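You operate a simulated robot arm through the tools that you are given. There is no shell and no other tool. Be economical: measure what you need, move in short steps, check, and stop when the job is done.

You are at the controls of a simulated robot arm. One attempt, no reset.

TASK
Put things in order on the top of the games table. At the end: the white bulb with a yellow collar stands on top of the green can (marked "Lemonade"); the yellow pack of notes stands where the stubby cream candle stood; the stubby cream candle is on the round green coaster; the white cylinder marked link stands where the yellow pack of notes stood; whatever was shut is shut again. Leave all else as you found it, and nothing knocked over.
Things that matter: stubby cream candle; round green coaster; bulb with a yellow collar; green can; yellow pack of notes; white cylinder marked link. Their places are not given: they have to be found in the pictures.

The check looks at the end state, three seconds after you hand in, the way a careful person would. Anything else that was tipped, shoved, dropped, spilled or broken makes it a failure.

THE ROBOT
A 6-joint arm with a two-finger parallel gripper, fixed in place. Base frame: the origin is at the foot of the arm, x ahead of it, y to its left, z up; the work surface is at about z = 0. Lengths are in m, angles in rad, forces in N, time in s.
With the tool pointing down near the work surface it reaches from about 0.18 to 0.46 m from the base axis. Its first joint turns from -1.222 to 1.222 rad. Payload 1.9 kg.
The TCP is the grasp point between the finger pads, 0.023 m short of the fingertips. In the tool frame z runs along the fingers and y along their closing line. Largest opening 0.094 m; finger width 0.038, thickness 0.01; the body of the gripper, 0.054 by 0.096 m, starts 0.039 m behind the TCP.
Orientation is that of the tool frame in the base frame, as a unit quaternion [x, y, z, w]. With the fingers straight down and closing along the base's y, the tool's x points along the base's -x, its y along +y and its z along -z.

THE INTERFACE
- The arm moves only by the tool send_rows. Its argument "plan" is a list of rows, each a list of 3 entries, a list of its own where there are three numbers: the closure, from 0 (fully open) to 1 (shut), then the shift along the base's x, y, z in mm, then the turn, a rotation vector about the base's x, y, z in rad. In form: [[grip, [x, y, z], [rx, ry, rz]], ...]. A call has 1 to 8 rows; each row is the pose to reach, as a shift and turn from the pose commanded when the call began. A row lasts 0.2 s, in which the tool goes at most 0.05 m and 0.15 rad; a call with a longer step from one row to the next is refused whole, and so is a gripper value outside its range. A pose out of reach is approached as far as the arm can. The call stops where the force on the tool passes 40 N (or 10 N more than at its start, if that is more) or the arm is blocked; 0.2 s more then pass. Each finger travels about 0.108 m/s and halts on what it meets, pressing with about 36 N; the grip force reading is that of the motor and also rises with nothing between the fingers. The clock runs only during rows and for 0.2 s after the last one: add rows that repeat a pose to give the fingers time. It gives the time, the measured TCP pose, the force on the tool (base axes), the opening and the grip force at its end, in the units of the frame above (readings bear some noise).
- Cameras (640 x 400 px; columns grow to the right, rows downward): "scene" is fixed at [0.0582, 0.3015, 0.4438]; the picture's right is [-0.82, -0.57, 0.00], its down [-0.27, 0.39, -0.88] and it looks along [0.50, -0.72, -0.47] (base axes); focal length 262 px, centre (320, 200). "wrist" rides on the gripper at [-0.039, 0, -0.044] in the tool frame; the picture's right is [0.00, -1.00, 0.00], its down [0.97, 0.00, -0.24] and it looks along [0.24, 0.00, 0.97] (tool axes); focal length 218 px, centre (320, 200).
- camera(camera): a new picture of that camera. No time passes.
- locate(camera, pixels): for up to 12 pixels [column, row] of the newest picture of that camera ("zoom" is the newest enlarged one), the place [x, y, z] in the base frame of the surface seen there, good to about 0.003 m, but the place of the scene camera against the robot may be out by one fixed shift of up to 0.012 m in any direction. No time passes.
- zoom(camera, box): a new picture of the part [left, top, right, bottom] of that camera's present view, enlarged. No time passes.
- sign_off(): hands the job in; it is judged then, once.

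Go step by step. Measure first, check grasps and placings, and put right what went wrong. The budget is 80 turns and 34 pictures, counting those below and the enlarged ones. Unless the task says otherwise, let go and move clear before handing in, and close with one line.

The tools are called after "Call:" by a JSON object that holds its "op" and its "data". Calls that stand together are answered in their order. send_rows: Moves the arm, as the interface text tells. Its arguments: {"type":"object","properties":{"plan":{"type":"array"}},"required":["plan"]} The other tools are called the same way: camera (camera) takes a picture; locate (camera, pixels) gives the place of the surface under pixels of a picture; zoom (camera, box) takes an enlarged picture of a part of a camera's view; sign_off () hands the job in.

At the start:

```text
clock: 0.0
eef_pos: [0.3248, -0.0702, 0.3437]
tcp_rot: [0.001, 1.0, 0.0, 0.001]
wrist_force: [0.7, -0.1, -0.3]
grip_width: 0.0937
grip_force: 0.1
```

scene: 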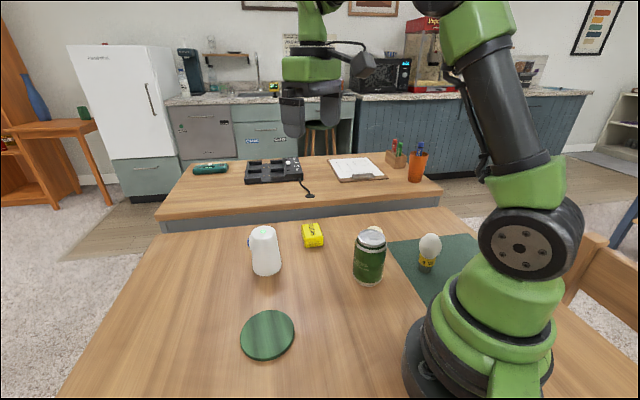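
wrist: 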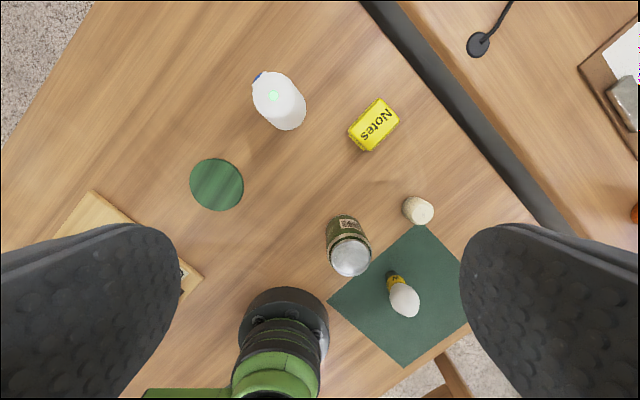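

The pictures show the white cylinder (wrist 280,100), notes (374,125), candle (418,210), can (348,245), bulb (402,295) and coaster (217,184). I'll measure them with the wrist camera and take a closer look.

Call:
{"op": "locate", "data": {"camera": "wrist", "pixels": [[273, 95], [292, 122], [217, 184], [374, 118], [357, 140], [422, 212], [412, 206], [350, 258], [342, 225], [405, 300], [394, 278], [300, 200]]}}

Call:
{"op": "zoom", "data": {"camera": "wrist", "box": [180, 50, 480, 240]}}

Call:
{"op": "zoom", "data": {"camera": "scene", "box": [230, 200, 480, 360]}}

```text
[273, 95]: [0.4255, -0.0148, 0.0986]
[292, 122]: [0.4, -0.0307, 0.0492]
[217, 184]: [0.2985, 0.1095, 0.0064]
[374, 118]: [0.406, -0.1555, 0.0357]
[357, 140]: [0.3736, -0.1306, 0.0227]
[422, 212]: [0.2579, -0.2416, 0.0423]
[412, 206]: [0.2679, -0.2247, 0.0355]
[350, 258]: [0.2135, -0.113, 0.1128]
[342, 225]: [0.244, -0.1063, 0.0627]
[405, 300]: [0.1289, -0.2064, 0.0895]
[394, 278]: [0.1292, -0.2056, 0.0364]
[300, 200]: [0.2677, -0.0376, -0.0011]
```

```text
2.11 times, centred on (330, 145) of wrist
```

zoom: 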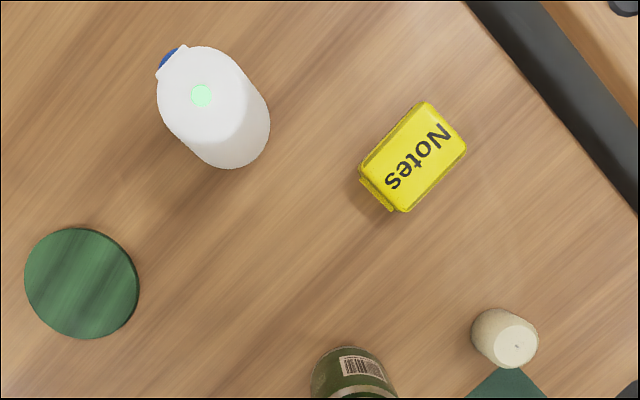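

```text
2.50 times, centred on (355, 280) of scene
```

zoom: 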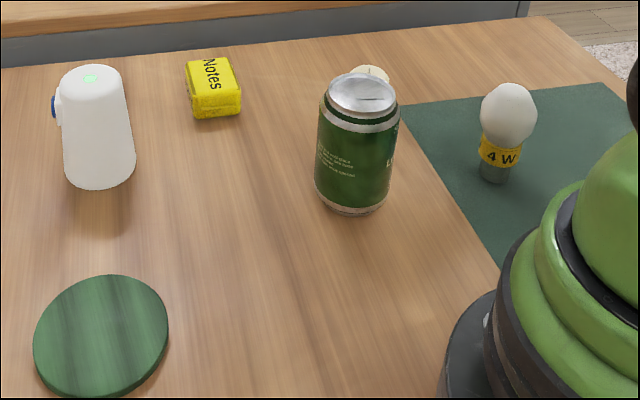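

All the objects are found: candle about (0.254,-0.243), notes about (0.39,-0.145). I'll move above the candle for a close look.

Call:
{"op": "send_rows", "data": {"plan": [[0, [-14, -35, -28], [0, 0, 0]], [0, [-28, -70, -56], [0, 0, 0]], [0, [-42, -105, -84], [0, 0, 0]], [0, [-56, -139, -112], [0, 0, 0]], [0, [-70, -173, -140], [0, 0, 0]], [0, [-70, -173, -140], [0, 0, 0]]]}}

Call:
{"op": "camera", "data": {"camera": "wrist"}}

```text
clock: 1.4
eef_pos: [0.2541, -0.2406, 0.2056]
tcp_rot: [0.002, 1.0, 0.002, 0.001]
wrist_force: [0.8, 0.5, 0.2]
grip_width: 0.0938
grip_force: 0.1
```

```text
29 pictures are left
```

wrist: 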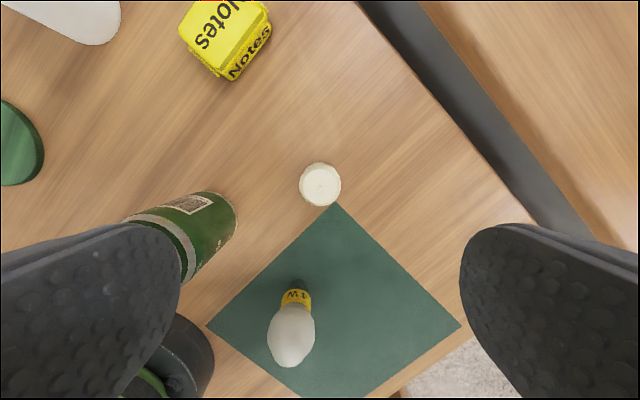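

The candle top is at (321,186) and the bulb stands on the mat at (295,320). I'll locate their edges.

Call:
{"op": "locate", "data": {"camera": "wrist", "pixels": [[321, 186], [303, 186], [338, 186], [321, 204], [321, 170], [335, 210], [296, 296], [292, 340], [274, 330], [310, 330], [297, 286], [320, 158]]}}

Call:
{"op": "locate", "data": {"camera": "wrist", "pixels": [[214, 62], [192, 33], [262, 15], [232, 78], [235, 45], [90, 20], [225, 230], [190, 190]]}}

```text
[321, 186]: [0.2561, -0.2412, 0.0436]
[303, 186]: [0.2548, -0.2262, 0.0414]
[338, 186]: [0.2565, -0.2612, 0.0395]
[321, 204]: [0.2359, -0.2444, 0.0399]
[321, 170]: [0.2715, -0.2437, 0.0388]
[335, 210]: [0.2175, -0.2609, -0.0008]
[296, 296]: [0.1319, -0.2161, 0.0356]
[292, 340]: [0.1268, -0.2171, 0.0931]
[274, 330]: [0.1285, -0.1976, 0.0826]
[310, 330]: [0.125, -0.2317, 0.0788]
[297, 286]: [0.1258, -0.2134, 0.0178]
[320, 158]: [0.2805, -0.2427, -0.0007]
```

```text
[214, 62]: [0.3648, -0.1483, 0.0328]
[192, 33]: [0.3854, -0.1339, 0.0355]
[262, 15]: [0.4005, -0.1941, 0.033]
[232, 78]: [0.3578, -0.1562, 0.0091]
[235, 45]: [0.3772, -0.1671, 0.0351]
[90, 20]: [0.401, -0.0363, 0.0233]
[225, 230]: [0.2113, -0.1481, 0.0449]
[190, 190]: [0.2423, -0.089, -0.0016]
```

The candle is centred at about (0.2545,-0.243), 36 mm wide and 42 mm tall. I'll go down and grip it.

Call:
{"op": "send_rows", "data": {"plan": [[0, [0, -1, -45], [0, 0, 0]], [0, [0, -1, -90], [0, 0, 0]], [0, [0, -1, -135], [0, 0, 0]], [0, [0, -1, -177], [0, 0, 0]], [0, [0, -1, -177], [0, 0, 0]], [0.7, [0, -1, -177], [0, 0, 0]], [0.7, [0, -1, -177], [0, 0, 0]], [0.7, [0, -1, -177], [0, 0, 0]]]}}

```text
clock: 3.2
eef_pos: [0.2552, -0.2463, 0.0308]
tcp_rot: [0.001, 1.0, 0.001, 0.0]
wrist_force: [-0.2, -0.7, 0.1]
grip_width: 0.04
grip_force: 36.0
```

The candle is held (opening 0.040, force 36). I'll lift it and carry it toward the coaster.

Call:
{"op": "send_rows", "data": {"plan": [[0.7, [0, 0, 45], [0, 0, 0]], [0.7, [0, 0, 90], [0, 0, 0]], [0.7, [0, 0, 135], [0, 0, 0]], [0.7, [0, 0, 170], [0, 0, 0]], [0.7, [6, 48, 170], [0, 0, 0]], [0.7, [12, 96, 170], [0, 0, 0]], [0.7, [18, 144, 170], [0, 0, 0]], [0.7, [24, 192, 170], [0, 0, 0]]]}}

Call:
{"op": "send_rows", "data": {"plan": [[0.7, [4, 40, 0], [0, 0, 0]], [0.7, [8, 80, 0], [0, 0, 0]], [0.7, [12, 120, 0], [0, 0, 0]], [0.7, [18, 160, 0], [0, 0, 0]], [0.7, [18, 160, 0], [0, 0, 0]]]}}

Call:
{"op": "camera", "data": {"camera": "wrist"}}

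```text
clock: 5.0
eef_pos: [0.2786, -0.0535, 0.2012]
tcp_rot: [0.0, 1.0, 0.0, 0.001]
wrist_force: [0.2, 0.1, 0.3]
grip_width: 0.0282
grip_force: 0.1
```

```text
clock: 6.2
eef_pos: [0.2965, 0.1041, 0.199]
tcp_rot: [0.001, 1.0, 0.001, 0.001]
wrist_force: [0.2, -0.7, -0.7]
grip_width: 0.0281
grip_force: 0.1
```

```text
28 pictures are left
```

wrist: 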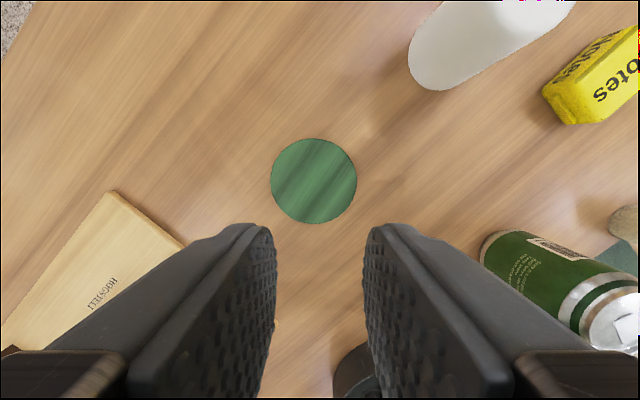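

The gripper is empty (opening 0.028, no force), so the candle slipped out; it shows at the right edge (625,222). I'll check how it stands and measure the coaster.

Call:
{"op": "zoom", "data": {"camera": "scene", "box": [330, 200, 480, 300]}}

Call:
{"op": "locate", "data": {"camera": "wrist", "pixels": [[313, 181], [272, 181], [355, 181], [313, 141], [313, 221], [622, 222], [615, 225], [500, 200]]}}

```text
4.00 times, centred on (405, 250) of scene
```

zoom: 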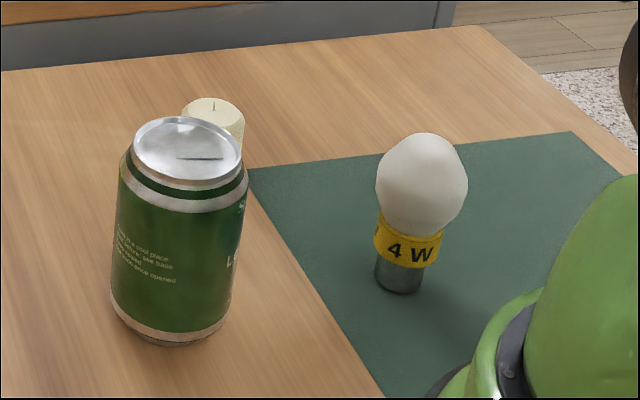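

```text
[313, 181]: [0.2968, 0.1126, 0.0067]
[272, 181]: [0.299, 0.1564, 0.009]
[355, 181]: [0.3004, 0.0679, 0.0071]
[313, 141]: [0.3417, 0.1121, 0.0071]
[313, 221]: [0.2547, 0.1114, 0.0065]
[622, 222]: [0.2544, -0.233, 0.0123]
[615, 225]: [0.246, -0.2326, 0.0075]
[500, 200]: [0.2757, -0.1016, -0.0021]
```

The candle is still standing in about its old place. The coaster centre is (0.298,0.112). I'll open, go back above the candle and look again.

Call:
{"op": "send_rows", "data": {"plan": [[0, [-6, -48, 0], [0, 0, 0]], [0, [-12, -96, 0], [0, 0, 0]], [0, [-18, -144, 0], [0, 0, 0]], [0, [-24, -192, 0], [0, 0, 0]], [0, [-30, -240, 0], [0, 0, 0]], [0, [-36, -288, 0], [0, 0, 0]], [0, [-42, -336, 0], [0, 0, 0]], [0, [-42, -352, 0], [0, 0, 0]]]}}

Call:
{"op": "send_rows", "data": {"plan": [[0, [0, 0, -40], [0, 0, 0]], [0, [0, 0, -80], [0, 0, 0]], [0, [0, 0, -80], [0, 0, 0]]]}}

Call:
{"op": "camera", "data": {"camera": "wrist"}}

```text
clock: 8.0
eef_pos: [0.2554, -0.243, 0.1966]
tcp_rot: [0.0, 1.0, 0.001, 0.0]
wrist_force: [-1.2, -0.5, -0.3]
grip_width: 0.094
grip_force: 0.1
```

```text
clock: 8.8
eef_pos: [0.2567, -0.2428, 0.116]
tcp_rot: [0.001, 1.0, 0.0, 0.001]
wrist_force: [0.0, 0.3, 0.1]
grip_width: 0.0942
grip_force: 0.0
```

```text
26 pictures are left
```

wrist: 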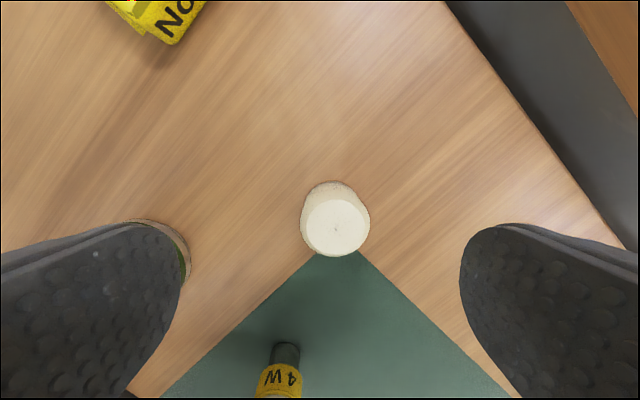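

Call:
{"op": "locate", "data": {"camera": "wrist", "pixels": [[335, 224], [304, 224], [367, 224], [335, 253], [335, 195], [335, 185], [302, 215], [369, 215], [348, 250]]}}

```text
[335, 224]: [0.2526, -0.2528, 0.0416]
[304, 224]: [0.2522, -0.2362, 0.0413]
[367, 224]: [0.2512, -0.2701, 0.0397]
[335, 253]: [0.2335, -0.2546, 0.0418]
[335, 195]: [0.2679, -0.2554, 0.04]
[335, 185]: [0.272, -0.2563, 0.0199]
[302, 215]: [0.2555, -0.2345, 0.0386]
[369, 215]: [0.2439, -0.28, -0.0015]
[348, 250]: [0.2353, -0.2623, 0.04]
```

The candle now sits at about (0.252,-0.2535), still upright. I'll centre on it, go lower to about z 0.024, grip with more time and lift gently.

Call:
{"op": "send_rows", "data": {"plan": [[0, [-3, -10, -30], [0, 0, 0]], [0, [-3, -10, -65], [0, 0, 0]], [0, [-3, -10, -92], [0, 0, 0]], [0, [-3, -10, -92], [0, 0, 0]], [1, [-3, -10, -92], [0, 0, 0]], [1, [-3, -10, -92], [0, 0, 0]], [1, [-3, -10, -92], [0, 0, 0]], [1, [-3, -10, -92], [0, 0, 0]]]}}

Call:
{"op": "send_rows", "data": {"plan": [[1, [0, 0, 2], [0, 0, 0]], [1, [0, 0, 5], [0, 0, 0]], [1, [0, 0, 10], [0, 0, 0]], [1, [0, 0, 15], [0, 0, 0]]]}}

```text
clock: 10.6
eef_pos: [0.2541, -0.2537, 0.0248]
tcp_rot: [0.001, 1.0, 0.001, 0.001]
wrist_force: [-0.4, -0.4, 0.1]
grip_width: 0.04
grip_force: 35.3
```

```text
clock: 11.6
eef_pos: [0.2509, -0.2536, 0.0408]
tcp_rot: [0.001, 1.0, 0.001, 0.0]
wrist_force: [0.2, 0.3, -1.5]
grip_width: 0.0399
grip_force: 35.6
```

The candle is held through the gentle lift, and a downward load of about 1.5 N shows. I'll keep lifting slowly.

Call:
{"op": "send_rows", "data": {"plan": [[1, [0, 0, 10], [0, 0, 0]], [1, [0, 0, 22], [0, 0, 0]], [1, [0, 0, 37], [0, 0, 0]], [1, [0, 0, 55], [0, 0, 0]], [1, [0, 0, 75], [0, 0, 0]], [1, [0, 0, 95], [0, 0, 0]], [1, [0, 0, 115], [0, 0, 0]], [1, [0, 0, 125], [0, 0, 0]]]}}

```text
clock: 13.4
eef_pos: [0.253, -0.2537, 0.1634]
tcp_rot: [0.0, 1.0, 0.001, 0.001]
wrist_force: [-0.8, -0.1, -0.4]
grip_width: 0.0403
grip_force: 36.3
```

It is still held at 0.163 height. I'll carry it over to the coaster smoothly.

Call:
{"op": "send_rows", "data": {"plan": [[1, [1, 10, 0], [0, 0, 0]], [1, [4, 30, 0], [0, 0, 0]], [1, [7, 55, 0], [0, 0, 0]], [1, [10, 80, 0], [0, 0, 0]], [1, [13, 105, 0], [0, 0, 0]], [1, [16, 130, 0], [0, 0, 0]], [1, [19, 155, 0], [0, 0, 0]], [1, [22, 175, 0], [0, 0, 0]]]}}

Call:
{"op": "send_rows", "data": {"plan": [[1, [3, 20, 0], [0, 0, 0]], [1, [6, 45, 0], [0, 0, 0]], [1, [9, 70, 0], [0, 0, 0]], [1, [12, 95, 0], [0, 0, 0]], [1, [15, 120, 0], [0, 0, 0]], [1, [18, 145, 0], [0, 0, 0]], [1, [21, 170, 0], [0, 0, 0]], [1, [24, 190, 0], [0, 0, 0]]]}}

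Call:
{"op": "camera", "data": {"camera": "wrist"}}

```text
clock: 15.2
eef_pos: [0.2742, -0.0777, 0.1659]
tcp_rot: [0.001, 1.0, 0.001, 0.0]
wrist_force: [0.1, -0.5, -0.3]
grip_width: 0.04
grip_force: 36.8
```

```text
clock: 17.0
eef_pos: [0.2973, 0.1116, 0.1648]
tcp_rot: [0.001, 1.0, 0.0, 0.001]
wrist_force: [0.8, 0.9, -0.6]
grip_width: 0.0398
grip_force: 36.0
```

```text
25 pictures are left
```

wrist: 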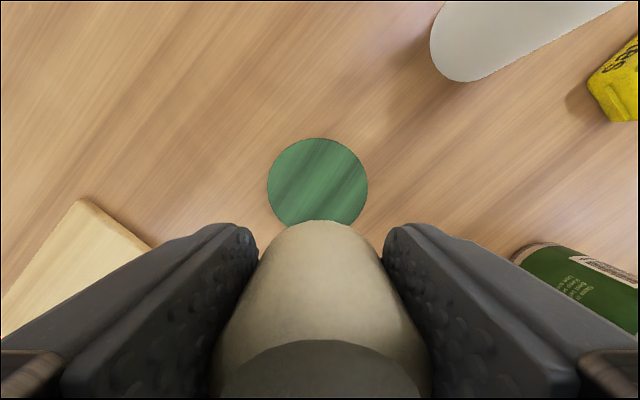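

The candle is centred over the coaster. I'll lower it until it nearly touches, with the expected touch at TCP z about 0.033.

Call:
{"op": "send_rows", "data": {"plan": [[1, [0, 0, -30], [0, 0, 0]], [1, [0, 0, -65], [0, 0, 0]], [1, [0, 0, -95], [0, 0, 0]], [1, [0, 0, -115], [0, 0, 0]], [1, [0, 0, -125], [0, 0, 0]], [1, [0, 0, -130], [0, 0, 0]], [1, [0, 0, -132], [0, 0, 0]], [1, [0, 0, -132], [0, 0, 0]]]}}

```text
clock: 18.8
eef_pos: [0.2989, 0.1102, 0.0339]
tcp_rot: [0.001, 1.0, 0.001, 0.001]
wrist_force: [-1.4, 1.3, 5.4]
grip_width: 0.0399
grip_force: 35.8
```

The upward force of 5.4 N shows contact. I'll open gradually and rise.

Call:
{"op": "send_rows", "data": {"plan": [[0.4, [0, 0, 0], [0, 0, 0]], [0, [0, 0, 0], [0, 0, 0]], [0, [0, 0, 0], [0, 0, 0]], [0, [0, 0, 30], [0, 0, 0]], [0, [0, 0, 75], [0, 0, 0]], [0, [0, 0, 120], [0, 0, 0]], [0, [0, 0, 165], [0, 0, 0]]]}}

Call:
{"op": "camera", "data": {"camera": "wrist"}}

```text
clock: 20.4
eef_pos: [0.2982, 0.1083, 0.1982]
tcp_rot: [0.001, 1.0, 0.0, 0.0]
wrist_force: [0.0, -0.5, -0.3]
grip_width: 0.094
grip_force: 0.0
```

```text
24 pictures are left
```

wrist: 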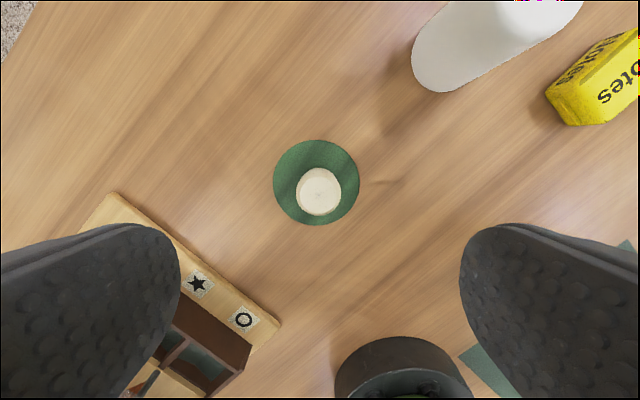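

The candle stands on the coaster at (320,191) within the green disc (273–359). Next I'll go above the notes with the tool turned about -0.8 rad, so the fingers close on the pack's short side.

Call:
{"op": "send_rows", "data": {"plan": [[0, [12, -38, 0], [0, 0, -0.11]], [0, [24, -76, 0], [0, 0, -0.22]], [0, [36, -114, 0], [0, 0, -0.33]], [0, [48, -152, 0], [0, 0, -0.45]], [0, [60, -190, 0], [0, 0, -0.57]], [0, [72, -228, 0], [0, 0, -0.69]], [0, [84, -266, 0], [0, 0, -0.8]], [0, [84, -266, 0], [0, 0, -0.8]]]}}

Call:
{"op": "camera", "data": {"camera": "wrist"}}

```text
clock: 22.2
eef_pos: [0.3795, -0.1568, 0.1964]
tcp_rot: [0.391, 0.92, 0.001, 0.001]
wrist_force: [0.5, 0.3, 0.4]
grip_width: 0.094
grip_force: 0.1
```

```text
23 pictures are left
```

wrist: 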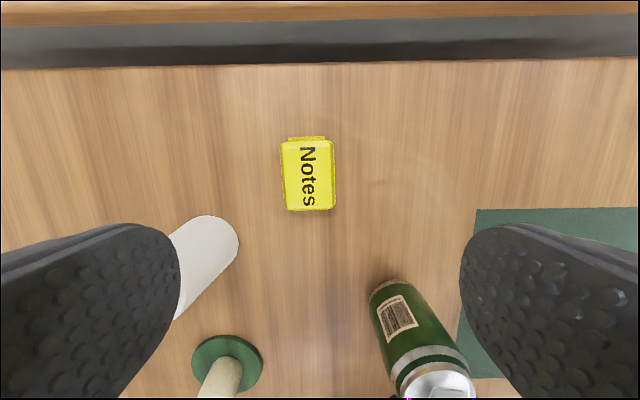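

The pack is nearly square with the fingers, spanning columns 282–336 and rows 140–210. I'll locate its corners and nearby obstacles.

Call:
{"op": "locate", "data": {"camera": "wrist", "pixels": [[285, 145], [330, 143], [289, 207], [332, 206], [308, 175], [308, 138], [238, 240], [205, 235], [384, 283], [308, 214]]}}

```text
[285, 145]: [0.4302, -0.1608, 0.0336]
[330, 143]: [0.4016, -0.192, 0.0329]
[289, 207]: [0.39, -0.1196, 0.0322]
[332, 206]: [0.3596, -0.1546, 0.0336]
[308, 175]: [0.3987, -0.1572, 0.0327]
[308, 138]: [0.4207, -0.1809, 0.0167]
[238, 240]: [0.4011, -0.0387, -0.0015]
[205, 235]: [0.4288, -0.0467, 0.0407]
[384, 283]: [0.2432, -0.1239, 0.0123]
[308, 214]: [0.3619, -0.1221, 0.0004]
```

The notes pack is centred at (0.395,-0.157), about 43 by 56 mm and 34 mm tall. I'll go down and grip it.

Call:
{"op": "send_rows", "data": {"plan": [[0, [13.6, -1.6, -40], [0, 0, 0]], [0, [13.6, -1.6, -85], [0, 0, 0]], [0, [13.6, -1.6, -130], [0, 0, 0]], [0, [13.6, -1.6, -173], [0, 0, 0]], [0, [13.6, -1.6, -173], [0, 0, 0]], [1, [13.6, -1.6, -173], [0, 0, 0]], [1, [13.6, -1.6, -173], [0, 0, 0]], [1, [13.6, -1.6, -173], [0, 0, 0]]]}}

Call:
{"op": "send_rows", "data": {"plan": [[1, [0, 0, 2], [0, 0, 0]], [1, [0, 0, 6], [0, 0, 0]], [1, [0, 0, 14], [0, 0, 0]], [1, [0, 0, 30], [0, 0, 0]], [1, [0, 0, 50], [0, 0, 0]], [1, [0, 0, 75], [0, 0, 0]], [1, [0, 0, 100], [0, 0, 0]], [1, [0, 0, 125], [0, 0, 0]]]}}

```text
clock: 24.0
eef_pos: [0.3963, -0.1562, 0.0241]
tcp_rot: [0.39, 0.921, 0.001, 0.001]
wrist_force: [-0.1, 0.3, 0.2]
grip_width: 0.0517
grip_force: 36.3
```

```text
clock: 25.8
eef_pos: [0.3951, -0.1576, 0.1516]
tcp_rot: [0.389, 0.921, 0.001, 0.002]
wrist_force: [-0.1, 0.2, -1.1]
grip_width: 0.0516
grip_force: 35.9
```

The pack is held (0.0516 wide). I'll carry it to the candle's old spot (0.254,-0.244).

Call:
{"op": "send_rows", "data": {"plan": [[1, [-10, -6, 0], [0, 0, 0]], [1, [-30, -18, 0], [0, 0, 0]], [1, [-55, -34, 0], [0, 0, 0]], [1, [-80, -49, 0], [0, 0, 0]], [1, [-105, -65, 0], [0, 0, 0]], [1, [-128, -79, 0], [0, 0, 0]], [1, [-141.4, -87, 0], [0, 0, 0]], [1, [-141.4, -87, 0], [0, 0, 0]]]}}

Call:
{"op": "send_rows", "data": {"plan": [[1, [0, 0, -30], [0, 0, 0]], [1, [0, 0, -60], [0, 0, 0]], [1, [0, 0, -90], [0, 0, 0]], [1, [0, 0, -110], [0, 0, 0]], [1, [0, 0, -119], [0, 0, 0]], [1, [0, 0, -123], [0, 0, 0]], [1, [0, 0, -124.5], [0, 0, 0]], [1, [0, 0, -124.5], [0, 0, 0]]]}}

```text
clock: 27.6
eef_pos: [0.2525, -0.2398, 0.1497]
tcp_rot: [0.39, 0.921, 0.001, 0.001]
wrist_force: [0.5, 0.9, -0.8]
grip_width: 0.0516
grip_force: 36.0
```

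```text
clock: 29.4
eef_pos: [0.2547, -0.2439, 0.0256]
tcp_rot: [0.39, 0.921, 0.001, 0.001]
wrist_force: [-0.8, -0.5, -1.0]
grip_width: 0.0519
grip_force: 36.3
```

There is no contact yet (force -1 N). I'll go 1.5 mm lower, let go and rise.

Call:
{"op": "send_rows", "data": {"plan": [[1, [0, 0, -1.5], [0, 0, 0]], [1, [0, 0, -1.5], [0, 0, 0]], [0.3, [0, 0, -1.5], [0, 0, 0]], [0, [0, 0, -1.5], [0, 0, 0]], [0, [0, 0, -1.5], [0, 0, 0]], [0, [0, 0, 40], [0, 0, 0]], [0, [0, 0, 85], [0, 0, 0]], [0, [0, 0, 130], [0, 0, 0]]]}}

Call:
{"op": "send_rows", "data": {"plan": [[0, [0, 0, 40], [0, 0, 0]], [0, [0, 0, 40], [0, 0, 0]]]}}

Call:
{"op": "camera", "data": {"camera": "wrist"}}

```text
clock: 31.2
eef_pos: [0.2518, -0.2416, 0.1527]
tcp_rot: [0.39, 0.921, 0.0, 0.002]
wrist_force: [-0.5, -0.1, 0.7]
grip_width: 0.0938
grip_force: 0.1
```

```text
clock: 31.8
eef_pos: [0.2539, -0.2444, 0.195]
tcp_rot: [0.39, 0.921, 0.0, 0.001]
wrist_force: [0.5, 0.2, 0.0]
grip_width: 0.0938
grip_force: 0.1
```

```text
22 pictures are left
```

wrist: 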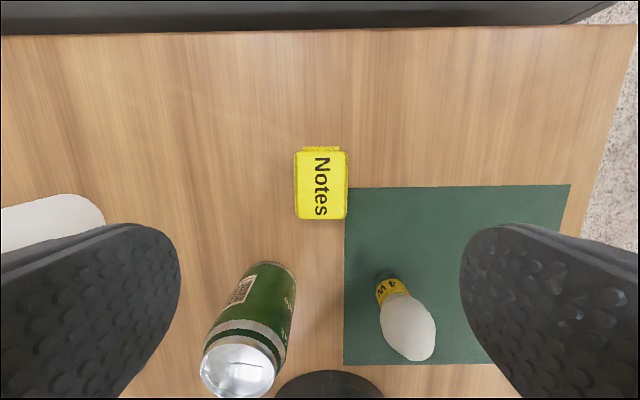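

The notes stand upright at the candle's old place. Now for the cylinder: I'll rise and turn +1.57 rad so the fingers close across its blue side knob, then look.

Call:
{"op": "send_rows", "data": {"plan": [[0, [14, 21, 10], [0, 0, 0.14]], [0, [28, 42, 20], [0, 0, 0.28]], [0, [42, 63, 30], [0, 0, 0.42]], [0, [56, 84, 40], [0, 0, 0.56]], [0, [70, 105, 55], [0, 0, 0.7]], [0, [84, 126, 55], [0, 0, 0.84]], [0, [98, 147, 55], [0, 0, 0.98]], [0, [112, 168, 55], [0, 0, 1.12]]]}}

Call:
{"op": "send_rows", "data": {"plan": [[0, [14, 20, 0], [0, 0, 0.14]], [0, [28, 40, 0], [0, 0, 0.28]], [0, [44, 61, 0], [0, 0, 0.42]], [0, [44, 61, 0], [0, 0, 0.45]], [0, [44, 61, 0], [0, 0, 0.45]]]}}

Call:
{"op": "camera", "data": {"camera": "wrist"}}

```text
clock: 33.6
eef_pos: [0.3631, -0.0742, 0.2511]
tcp_rot: [-0.16, 0.987, 0.001, 0.002]
wrist_force: [0.0, 0.1, -0.1]
grip_width: 0.094
grip_force: 0.0
```

```text
clock: 34.8
eef_pos: [0.4073, -0.0145, 0.2503]
tcp_rot: [-0.375, 0.927, 0.001, -0.001]
wrist_force: [0.3, 0.1, -0.2]
grip_width: 0.094
grip_force: 0.2
```

```text
21 pictures are left
```

wrist: 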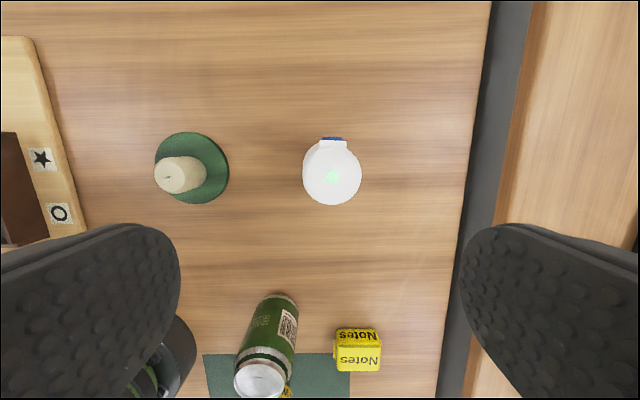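

The knob (332,140) points along the picture's up, square to the closing line. I'll measure the cylinder and where the board edge and table edge are.

Call:
{"op": "locate", "data": {"camera": "wrist", "pixels": [[332, 177], [306, 177], [358, 177], [332, 203], [332, 152], [332, 140], [461, 230], [190, 170], [180, 175]]}}

Call:
{"op": "zoom", "data": {"camera": "scene", "box": [220, 205, 340, 285]}}

```text
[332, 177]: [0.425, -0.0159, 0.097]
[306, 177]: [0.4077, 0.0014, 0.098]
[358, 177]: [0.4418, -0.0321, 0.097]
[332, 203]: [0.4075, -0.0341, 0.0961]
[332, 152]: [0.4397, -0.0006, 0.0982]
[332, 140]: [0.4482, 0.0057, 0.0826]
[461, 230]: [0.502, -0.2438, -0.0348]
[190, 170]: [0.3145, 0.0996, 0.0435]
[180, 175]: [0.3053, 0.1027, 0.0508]
```

```text
5.00 times, centred on (280, 245) of scene
```

zoom: 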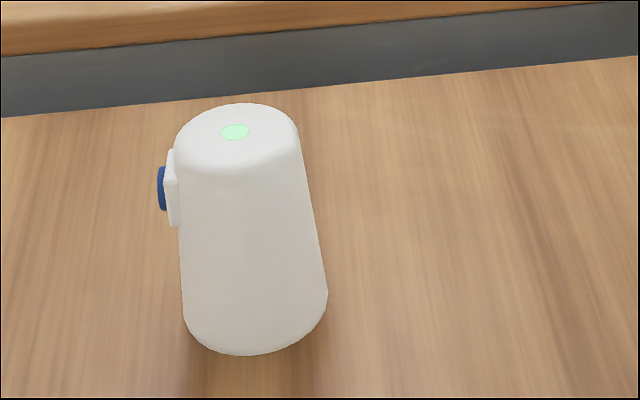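

The cylinder centre is (0.4245,-0.016), top at 0.098. I'll lower to z 0.066, with the gripper body staying clear of the top, and grip.

Call:
{"op": "send_rows", "data": {"plan": [[0, [14.5, -1.2, -20], [0, 0, 0]], [0, [14.5, -1.2, -60], [0, 0, 0]], [0, [14.5, -1.2, -105], [0, 0, 0]], [0, [14.5, -1.2, -150], [0, 0, 0]], [0, [14.5, -1.2, -184], [0, 0, 0]], [0, [14.5, -1.2, -184], [0, 0, 0]]]}}

Call:
{"op": "send_rows", "data": {"plan": [[1, [0, 0, 0], [0, 0, 0]], [1, [0, 0, 0], [0, 0, 0]], [1, [0, 0, 0], [0, 0, 0]], [1, [0, 0, 2], [0, 0, 0]], [1, [0, 0, 5], [0, 0, 0]], [1, [0, 0, 10], [0, 0, 0]], [1, [0, 0, 15], [0, 0, 0]]]}}

```text
clock: 36.2
eef_pos: [0.4294, -0.0196, 0.066]
tcp_rot: [-0.375, 0.927, 0.001, 0.001]
wrist_force: [0.3, 0.7, 0.1]
grip_width: 0.0941
grip_force: 0.0
```

```text
clock: 37.8
eef_pos: [0.4255, -0.0171, 0.0813]
tcp_rot: [-0.375, 0.927, 0.002, 0.001]
wrist_force: [0.0, 0.1, -1.6]
grip_width: 0.0608
grip_force: 36.3
```

It is held (width 0.061, load 1.6 N). I'll raise it a bit more and carry it to the notes' old spot (0.395,-0.157).

Call:
{"op": "send_rows", "data": {"plan": [[1, [0, 0, 15], [0, 0, 0]], [1, [-2, -10, 25], [0, 0, 0]], [1, [-6, -30, 25], [0, 0, 0]], [1, [-12, -57, 25], [0, 0, 0]], [1, [-18, -84, 25], [0, 0, 0]], [1, [-24, -111, 25], [0, 0, 0]], [1, [-29, -134, 25], [0, 0, 0]], [1, [-29.5, -141, 25], [0, 0, 0]]]}}

Call:
{"op": "send_rows", "data": {"plan": [[1, [0, 0, -10], [0, 0, 0]], [1, [0, 0, -22], [0, 0, 0]], [1, [0, 0, -32], [0, 0, 0]], [1, [0, 0, -37], [0, 0, 0]], [1, [0, 0, -39], [0, 0, 0]], [1, [0, 0, -39.5], [0, 0, 0]], [1, [0, 0, -39.5], [0, 0, 0]]]}}

```text
clock: 39.6
eef_pos: [0.395, -0.1583, 0.1075]
tcp_rot: [-0.375, 0.927, 0.0, 0.001]
wrist_force: [-0.5, -0.1, -0.8]
grip_width: 0.0606
grip_force: 35.5
```

```text
clock: 41.2
eef_pos: [0.3956, -0.1584, 0.0672]
tcp_rot: [-0.375, 0.927, 0.001, 0.0]
wrist_force: [-1.0, -0.2, -2.5]
grip_width: 0.0608
grip_force: 36.7
```

No firm contact yet (force still downward). I'll go 1 mm more and let go, then rise.

Call:
{"op": "send_rows", "data": {"plan": [[1, [0, 0, -1], [0, 0, 0]], [1, [0, 0, -1], [0, 0, 0]], [0.28, [0, 0, -1], [0, 0, 0]], [0, [0, 0, -1], [0, 0, 0]], [0, [0, 0, -1], [0, 0, 0]], [0, [0, 0, 40], [0, 0, 0]], [0, [0, 0, 85], [0, 0, 0]], [0, [0, 0, 130], [0, 0, 0]]]}}

Call:
{"op": "camera", "data": {"camera": "scene"}}

```text
clock: 43.0
eef_pos: [0.3937, -0.1602, 0.1997]
tcp_rot: [-0.374, 0.927, 0.001, 0.0]
wrist_force: [0.4, 0.5, -0.2]
grip_width: 0.0942
grip_force: 0.1
```

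```text
19 pictures are left
```

scene: 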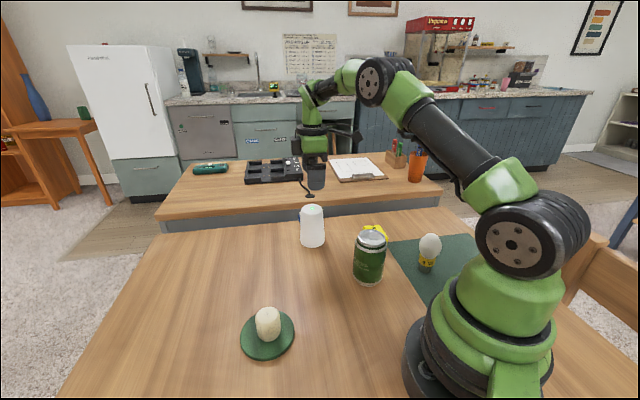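

Everything stands: cylinder at (312,226), notes behind the can, candle on the coaster. Now I'll go above the bulb, keeping this turn so the fingers close across the bulb–can line.

Call:
{"op": "send_rows", "data": {"plan": [[0, [-20, -3, 30], [0, 0, 0]], [0, [-60, -8, 50], [0, 0, 0]], [0, [-100, -14, 60], [0, 0, 0]], [0, [-140, -20, 60], [0, 0, 0]], [0, [-180, -26, 60], [0, 0, 0]], [0, [-220, -31, 60], [0, 0, 0]], [0, [-250, -36, 60], [0, 0, 0]], [0, [-250, -36, 60], [0, 0, 0]]]}}

Call:
{"op": "camera", "data": {"camera": "wrist"}}

```text
clock: 44.8
eef_pos: [0.1429, -0.1939, 0.2576]
tcp_rot: [-0.375, 0.927, 0.002, 0.0]
wrist_force: [0.3, 0.1, 0.0]
grip_width: 0.0941
grip_force: 0.1
```

```text
18 pictures are left
```

wrist: 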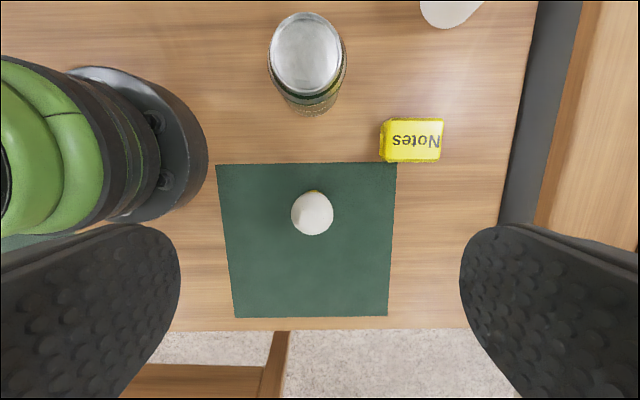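

The bulb top is at (312,213), the can lid at (306,53). I'll locate both with their edges.

Call:
{"op": "locate", "data": {"camera": "wrist", "pixels": [[312, 213], [293, 214], [332, 214], [312, 234], [312, 196], [306, 53], [273, 53], [339, 53], [306, 20], [306, 90], [306, 35], [306, 75]]}}

Call:
{"op": "zoom", "data": {"camera": "wrist", "box": [240, 0, 400, 100]}}

```text
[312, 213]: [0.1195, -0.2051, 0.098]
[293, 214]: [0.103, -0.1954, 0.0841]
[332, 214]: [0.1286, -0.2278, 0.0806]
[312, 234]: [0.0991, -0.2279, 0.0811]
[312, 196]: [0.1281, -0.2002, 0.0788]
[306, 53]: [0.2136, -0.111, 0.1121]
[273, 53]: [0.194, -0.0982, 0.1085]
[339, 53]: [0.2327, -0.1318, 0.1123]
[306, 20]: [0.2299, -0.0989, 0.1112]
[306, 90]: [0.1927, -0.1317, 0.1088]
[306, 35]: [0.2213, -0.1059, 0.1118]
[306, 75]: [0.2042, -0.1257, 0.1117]
```

```text
4.00 times, centred on (320, 50) of wrist
```

zoom: 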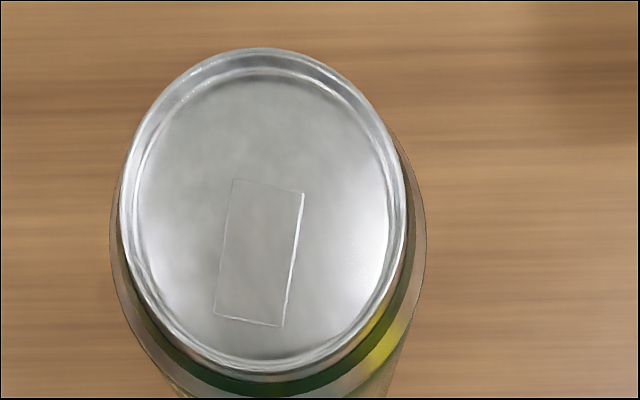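

The bulb axis is about (0.115,-0.2135), height 0.098, globe about 41 mm. The can lid centre is about (0.2128,-0.1132), top 0.112, with a thin tab slightly off-centre. I'll go down on the bulb.

Call:
{"op": "send_rows", "data": {"plan": [[0, [-15, -10, 0], [0, 0, 0]], [0, [-30, -20.5, -20], [0, 0, 0]], [0, [-30, -20.5, -60], [0, 0, 0]], [0, [-30, -20.5, -100], [0, 0, 0]], [0, [-30, -20.5, -140], [0, 0, 0]], [0, [-30, -20.5, -165], [0, 0, 0]], [0, [-30, -20.5, -184], [0, 0, 0]], [0, [-30, -20.5, -184], [0, 0, 0]]]}}

Call:
{"op": "camera", "data": {"camera": "scene"}}

Call:
{"op": "camera", "data": {"camera": "wrist"}}

```text
clock: 46.6
eef_pos: [0.1166, -0.2141, 0.0728]
tcp_rot: [-0.375, 0.927, 0.001, 0.001]
wrist_force: [-0.5, 0.5, -0.4]
grip_width: 0.0943
grip_force: 0.1
```

```text
16 pictures are left
```

scene: 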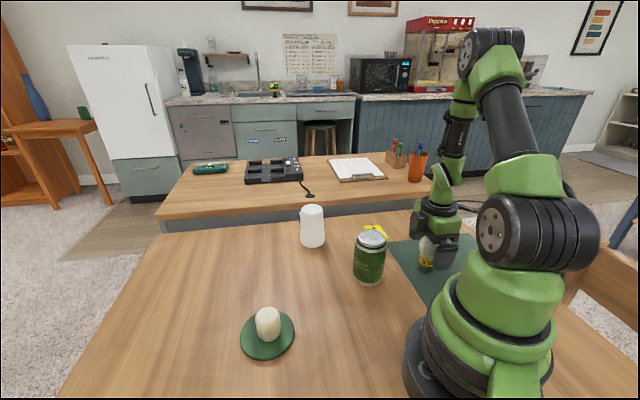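

```text
15 pictures are left
```

wrist: 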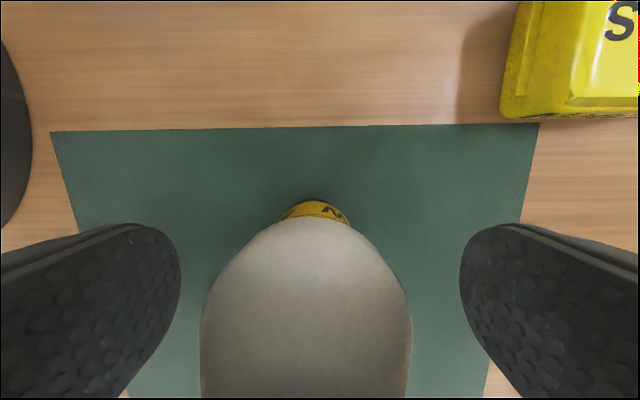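

The bulb sits between the fingers, close to centred (collar at column 317 against 320). I'll close and lift gently.

Call:
{"op": "send_rows", "data": {"plan": [[1, [0, 0, 0], [0, 0, 0]], [1, [0, 0, 0], [0, 0, 0]], [1, [0, 0, 0], [0, 0, 0]], [1, [0, 0, 0], [0, 0, 0]], [1, [0, 0, 2], [0, 0, 0]], [1, [0, 0, 5], [0, 0, 0]], [1, [0, 0, 10], [0, 0, 0]], [1, [0, 0, 16], [0, 0, 0]]]}}

Call:
{"op": "zoom", "data": {"camera": "scene", "box": [360, 180, 510, 300]}}

Call:
{"op": "camera", "data": {"camera": "wrist"}}

```text
clock: 48.4
eef_pos: [0.1152, -0.2126, 0.0905]
tcp_rot: [-0.376, 0.927, 0.001, 0.001]
wrist_force: [0.1, -0.2, -0.3]
grip_width: 0.0444
grip_force: 36.0
```

```text
3.33 times, centred on (435, 240) of scene
```

zoom: 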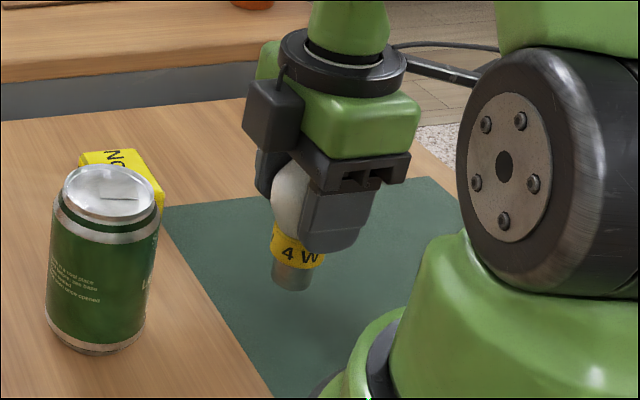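

```text
13 pictures are left
```

wrist: 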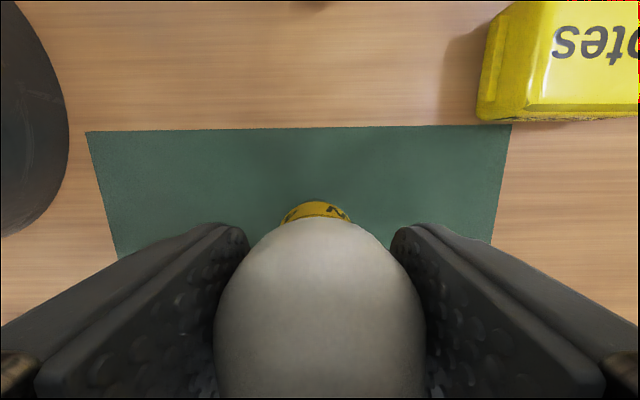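

The bulb is lifted and upright in the grip. I'll check where its collar and globe sit against the TCP.

Call:
{"op": "locate", "data": {"camera": "wrist", "pixels": [[290, 212], [317, 206], [345, 212], [320, 240], [320, 300], [317, 203]]}}

Call:
{"op": "locate", "data": {"camera": "zoom", "pixels": [[291, 281], [108, 195], [72, 192], [148, 195], [290, 250]]}}

```text
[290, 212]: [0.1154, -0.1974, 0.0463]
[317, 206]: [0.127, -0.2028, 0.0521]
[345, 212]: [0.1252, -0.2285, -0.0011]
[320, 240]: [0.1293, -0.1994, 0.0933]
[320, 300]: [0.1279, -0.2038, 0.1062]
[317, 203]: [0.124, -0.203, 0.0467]
```

```text
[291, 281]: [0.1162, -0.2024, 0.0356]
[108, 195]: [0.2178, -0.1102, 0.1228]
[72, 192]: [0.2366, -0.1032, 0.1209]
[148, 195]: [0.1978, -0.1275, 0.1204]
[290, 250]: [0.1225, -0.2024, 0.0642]
```

The bulb is centred on the TCP. I'll rise to z about 0.234, then move over the can lid and look.

Call:
{"op": "send_rows", "data": {"plan": [[1, [0, 0, 10], [0, 0, 0]], [1, [0, 0, 28], [0, 0, 0]], [1, [0, 0, 50], [0, 0, 0]], [1, [0, 0, 74], [0, 0, 0]], [1, [0, 0, 98], [0, 0, 0]], [1, [0, 0, 122], [0, 0, 0]], [1, [0, 0, 140], [0, 0, 0]], [1, [0, 0, 145], [0, 0, 0]]]}}

Call:
{"op": "send_rows", "data": {"plan": [[1, [7, 7, 0], [0, 0, 0]], [1, [22, 22, 0], [0, 0, 0]], [1, [38, 39, 0], [0, 0, 0]], [1, [54, 55, 0], [0, 0, 0]], [1, [70, 72, 0], [0, 0, 0]], [1, [85, 87, 0], [0, 0, 0]], [1, [95, 97.5, 0], [0, 0, 0]], [1, [95, 97.5, 0], [0, 0, 0]]]}}

Call:
{"op": "camera", "data": {"camera": "wrist"}}

Call:
{"op": "zoom", "data": {"camera": "scene", "box": [320, 160, 440, 290]}}

```text
clock: 50.2
eef_pos: [0.1159, -0.2142, 0.2346]
tcp_rot: [-0.375, 0.927, 0.001, 0.0]
wrist_force: [0.8, 0.6, 0.5]
grip_width: 0.0448
grip_force: 35.8
```

```text
clock: 52.0
eef_pos: [0.2114, -0.1183, 0.2363]
tcp_rot: [-0.375, 0.927, 0.001, 0.0]
wrist_force: [-0.7, -0.5, -0.9]
grip_width: 0.0447
grip_force: 35.7
```

```text
12 pictures are left
```

wrist: 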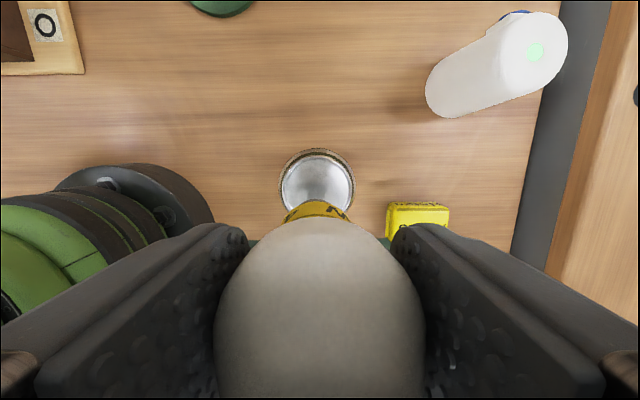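

```text
3.08 times, centred on (380, 225) of scene
```

zoom: 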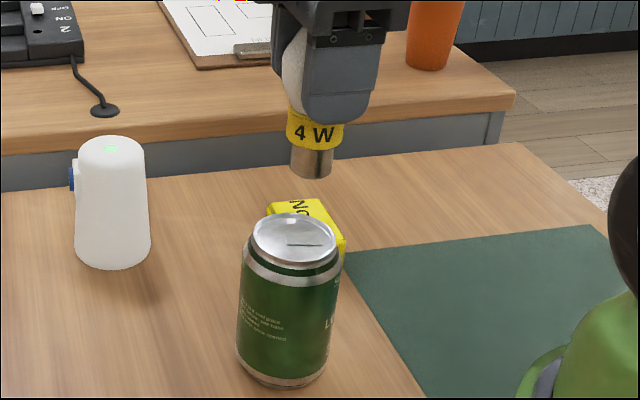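

The bulb hangs over the can. I'll check lid and bulb base positions in both pictures before lowering.

Call:
{"op": "locate", "data": {"camera": "wrist", "pixels": [[282, 190], [352, 190], [317, 153], [317, 190], [317, 204]]}}

Call:
{"op": "locate", "data": {"camera": "zoom", "pixels": [[311, 172], [294, 165], [330, 168], [294, 238], [256, 240], [335, 240], [294, 262], [294, 217], [305, 245]]}}

```text
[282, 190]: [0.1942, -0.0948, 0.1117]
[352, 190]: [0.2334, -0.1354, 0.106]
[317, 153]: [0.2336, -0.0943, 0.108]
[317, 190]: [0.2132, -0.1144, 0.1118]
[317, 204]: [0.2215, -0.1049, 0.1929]
```

```text
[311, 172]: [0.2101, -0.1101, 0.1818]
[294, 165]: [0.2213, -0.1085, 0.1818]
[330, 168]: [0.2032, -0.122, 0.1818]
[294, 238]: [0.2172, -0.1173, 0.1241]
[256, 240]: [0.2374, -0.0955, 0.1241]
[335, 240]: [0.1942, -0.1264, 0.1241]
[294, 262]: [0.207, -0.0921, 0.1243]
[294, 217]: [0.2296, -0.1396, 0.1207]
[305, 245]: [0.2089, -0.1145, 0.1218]
```

Lid and bulb agree within the intended 4 mm offset onto the tab. I'll lower slowly to just above the expected contact (TCP about 0.184).

Call:
{"op": "send_rows", "data": {"plan": [[1, [0, 0, -12], [0, 0, 0]], [1, [0, 0, -25], [0, 0, 0]], [1, [0, 0, -36], [0, 0, 0]], [1, [0, 0, -43], [0, 0, 0]], [1, [0, 0, -46], [0, 0, 0]], [1, [0, 0, -47.5], [0, 0, 0]], [1, [0, 0, -48.5], [0, 0, 0]], [1, [0, 0, -48.5], [0, 0, 0]]]}}

Call:
{"op": "zoom", "data": {"camera": "scene", "box": [330, 190, 410, 250]}}

```text
clock: 53.8
eef_pos: [0.21, -0.1158, 0.1855]
tcp_rot: [-0.375, 0.927, 0.0, 0.002]
wrist_force: [-1.6, 0.0, 24.9]
grip_width: 0.0447
grip_force: 36.3
```

```text
6.67 times, centred on (370, 220) of scene
```

zoom: 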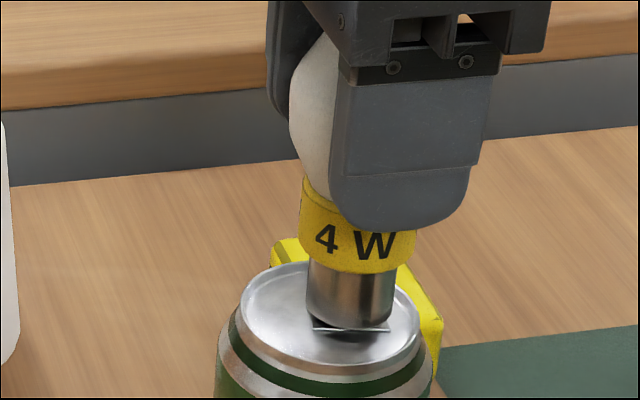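

Contact is firm (25 N up) and the base sits on the lid inside the rim. I'll ease off about 1 mm before letting go.

Call:
{"op": "send_rows", "data": {"plan": [[1, [0, 0, 0.8], [0, 0, 0]], [1, [0, 0, 0.8], [0, 0, 0]]]}}

```text
clock: 54.4
eef_pos: [0.2093, -0.1164, 0.1865]
tcp_rot: [-0.374, 0.927, 0.002, 0.0]
wrist_force: [-0.2, 0.0, 6.5]
grip_width: 0.0445
grip_force: 36.0
```

Down to 6.5 N, a light seat. I'll open gently and evenly, holding the pose.

Call:
{"op": "send_rows", "data": {"plan": [[1, [0, 0, 0.2], [0, 0, 0]], [0.45, [0, 0, 0.2], [0, 0, 0]], [0.3, [0, 0, 0.2], [0, 0, 0]], [0, [0, 0, 0.2], [0, 0, 0]], [0, [0, 0, 0.2], [0, 0, 0]], [0, [0, 0, 0.2], [0, 0, 0]]]}}

Call:
{"op": "zoom", "data": {"camera": "scene", "box": [320, 160, 440, 290]}}

```text
clock: 55.8
eef_pos: [0.2111, -0.1172, 0.1868]
tcp_rot: [-0.375, 0.927, 0.001, 0.001]
wrist_force: [-0.1, 0.0, 0.4]
grip_width: 0.0937
grip_force: 0.1
```

```text
3.08 times, centred on (380, 225) of scene
```

zoom: 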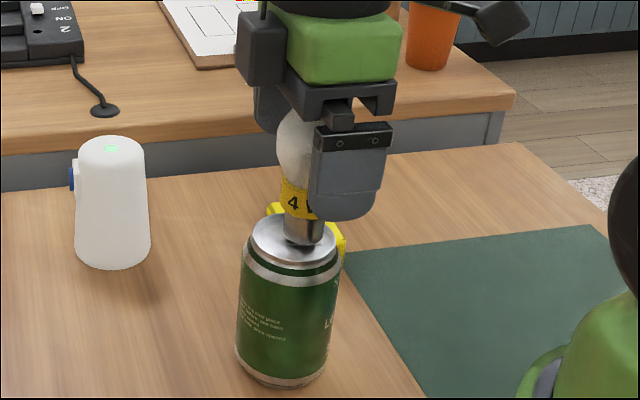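

The bulb stands free between the open fingers. I'll rise straight up, then look.

Call:
{"op": "send_rows", "data": {"plan": [[0, [0, 0, 20], [0, 0, 0]], [0, [0, 0, 55], [0, 0, 0]], [0, [0, 0, 95], [0, 0, 0]], [0, [0, 0, 120], [0, 0, 0]], [0, [30, 0, 130], [0, 0, 0]], [0, [70, 10, 130], [0, 0, 0]], [0, [100, 20, 130], [0, 0, 0]], [0, [100, 20, 130], [0, 0, 0]]]}}

Call:
{"op": "zoom", "data": {"camera": "scene", "box": [230, 180, 470, 370]}}

Call:
{"op": "camera", "data": {"camera": "wrist"}}

```text
clock: 57.6
eef_pos: [0.3129, -0.0975, 0.3166]
tcp_rot: [-0.374, 0.927, 0.001, 0.001]
wrist_force: [0.1, 0.3, 0.3]
grip_width: 0.094
grip_force: 0.1
```

```text
2.11 times, centred on (350, 275) of scene
```

zoom: 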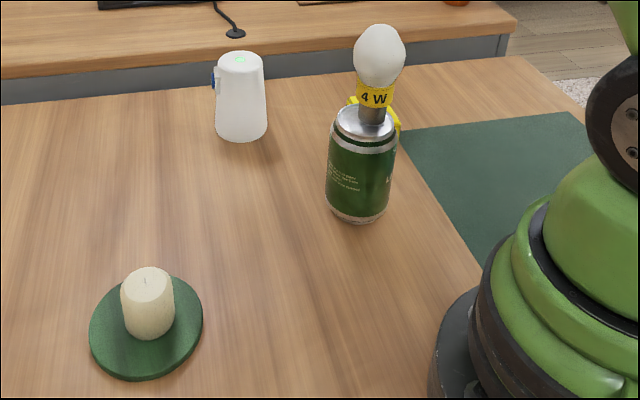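

```text
7 pictures are left
```

wrist: 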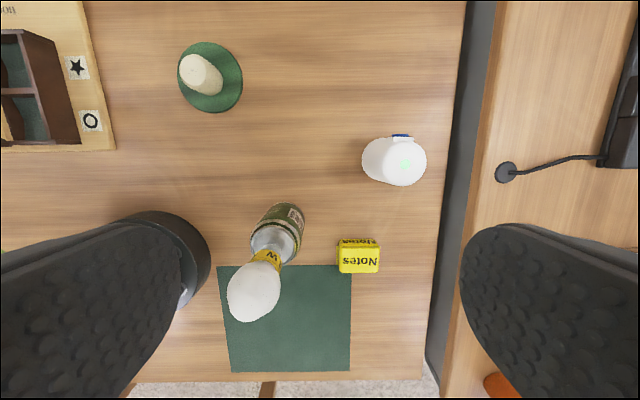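

All the pieces stand as intended. One last measurement of the notes and cylinder places.

Call:
{"op": "locate", "data": {"camera": "wrist", "pixels": [[341, 246], [379, 247], [341, 271], [378, 271], [405, 165], [252, 285], [200, 68]]}}

```text
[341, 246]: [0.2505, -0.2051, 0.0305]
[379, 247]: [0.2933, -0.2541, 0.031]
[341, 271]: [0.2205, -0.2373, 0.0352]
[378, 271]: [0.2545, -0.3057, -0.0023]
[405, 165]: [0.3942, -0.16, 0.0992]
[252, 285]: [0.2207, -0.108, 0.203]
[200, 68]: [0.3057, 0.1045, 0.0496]
```

The notes sit at about (0.256,-0.245) and the cylinder at about (0.394,-0.16). Both match their targets to within a few millimetres, the bulb stands on the can and the arm is clear, so I'm handing in.

Call:
{"op": "sign_off", "data": {}}

```text
The job is handed in.
```

The job is handed in: the bulb stands on the green can, the notes are in the candle's old place, the candle is on the coaster, and the white cylinder is where the notes stood. The candle slipped out of the gripper on the first lift but stayed upright, nothing was knocked over, and I opened nothing.
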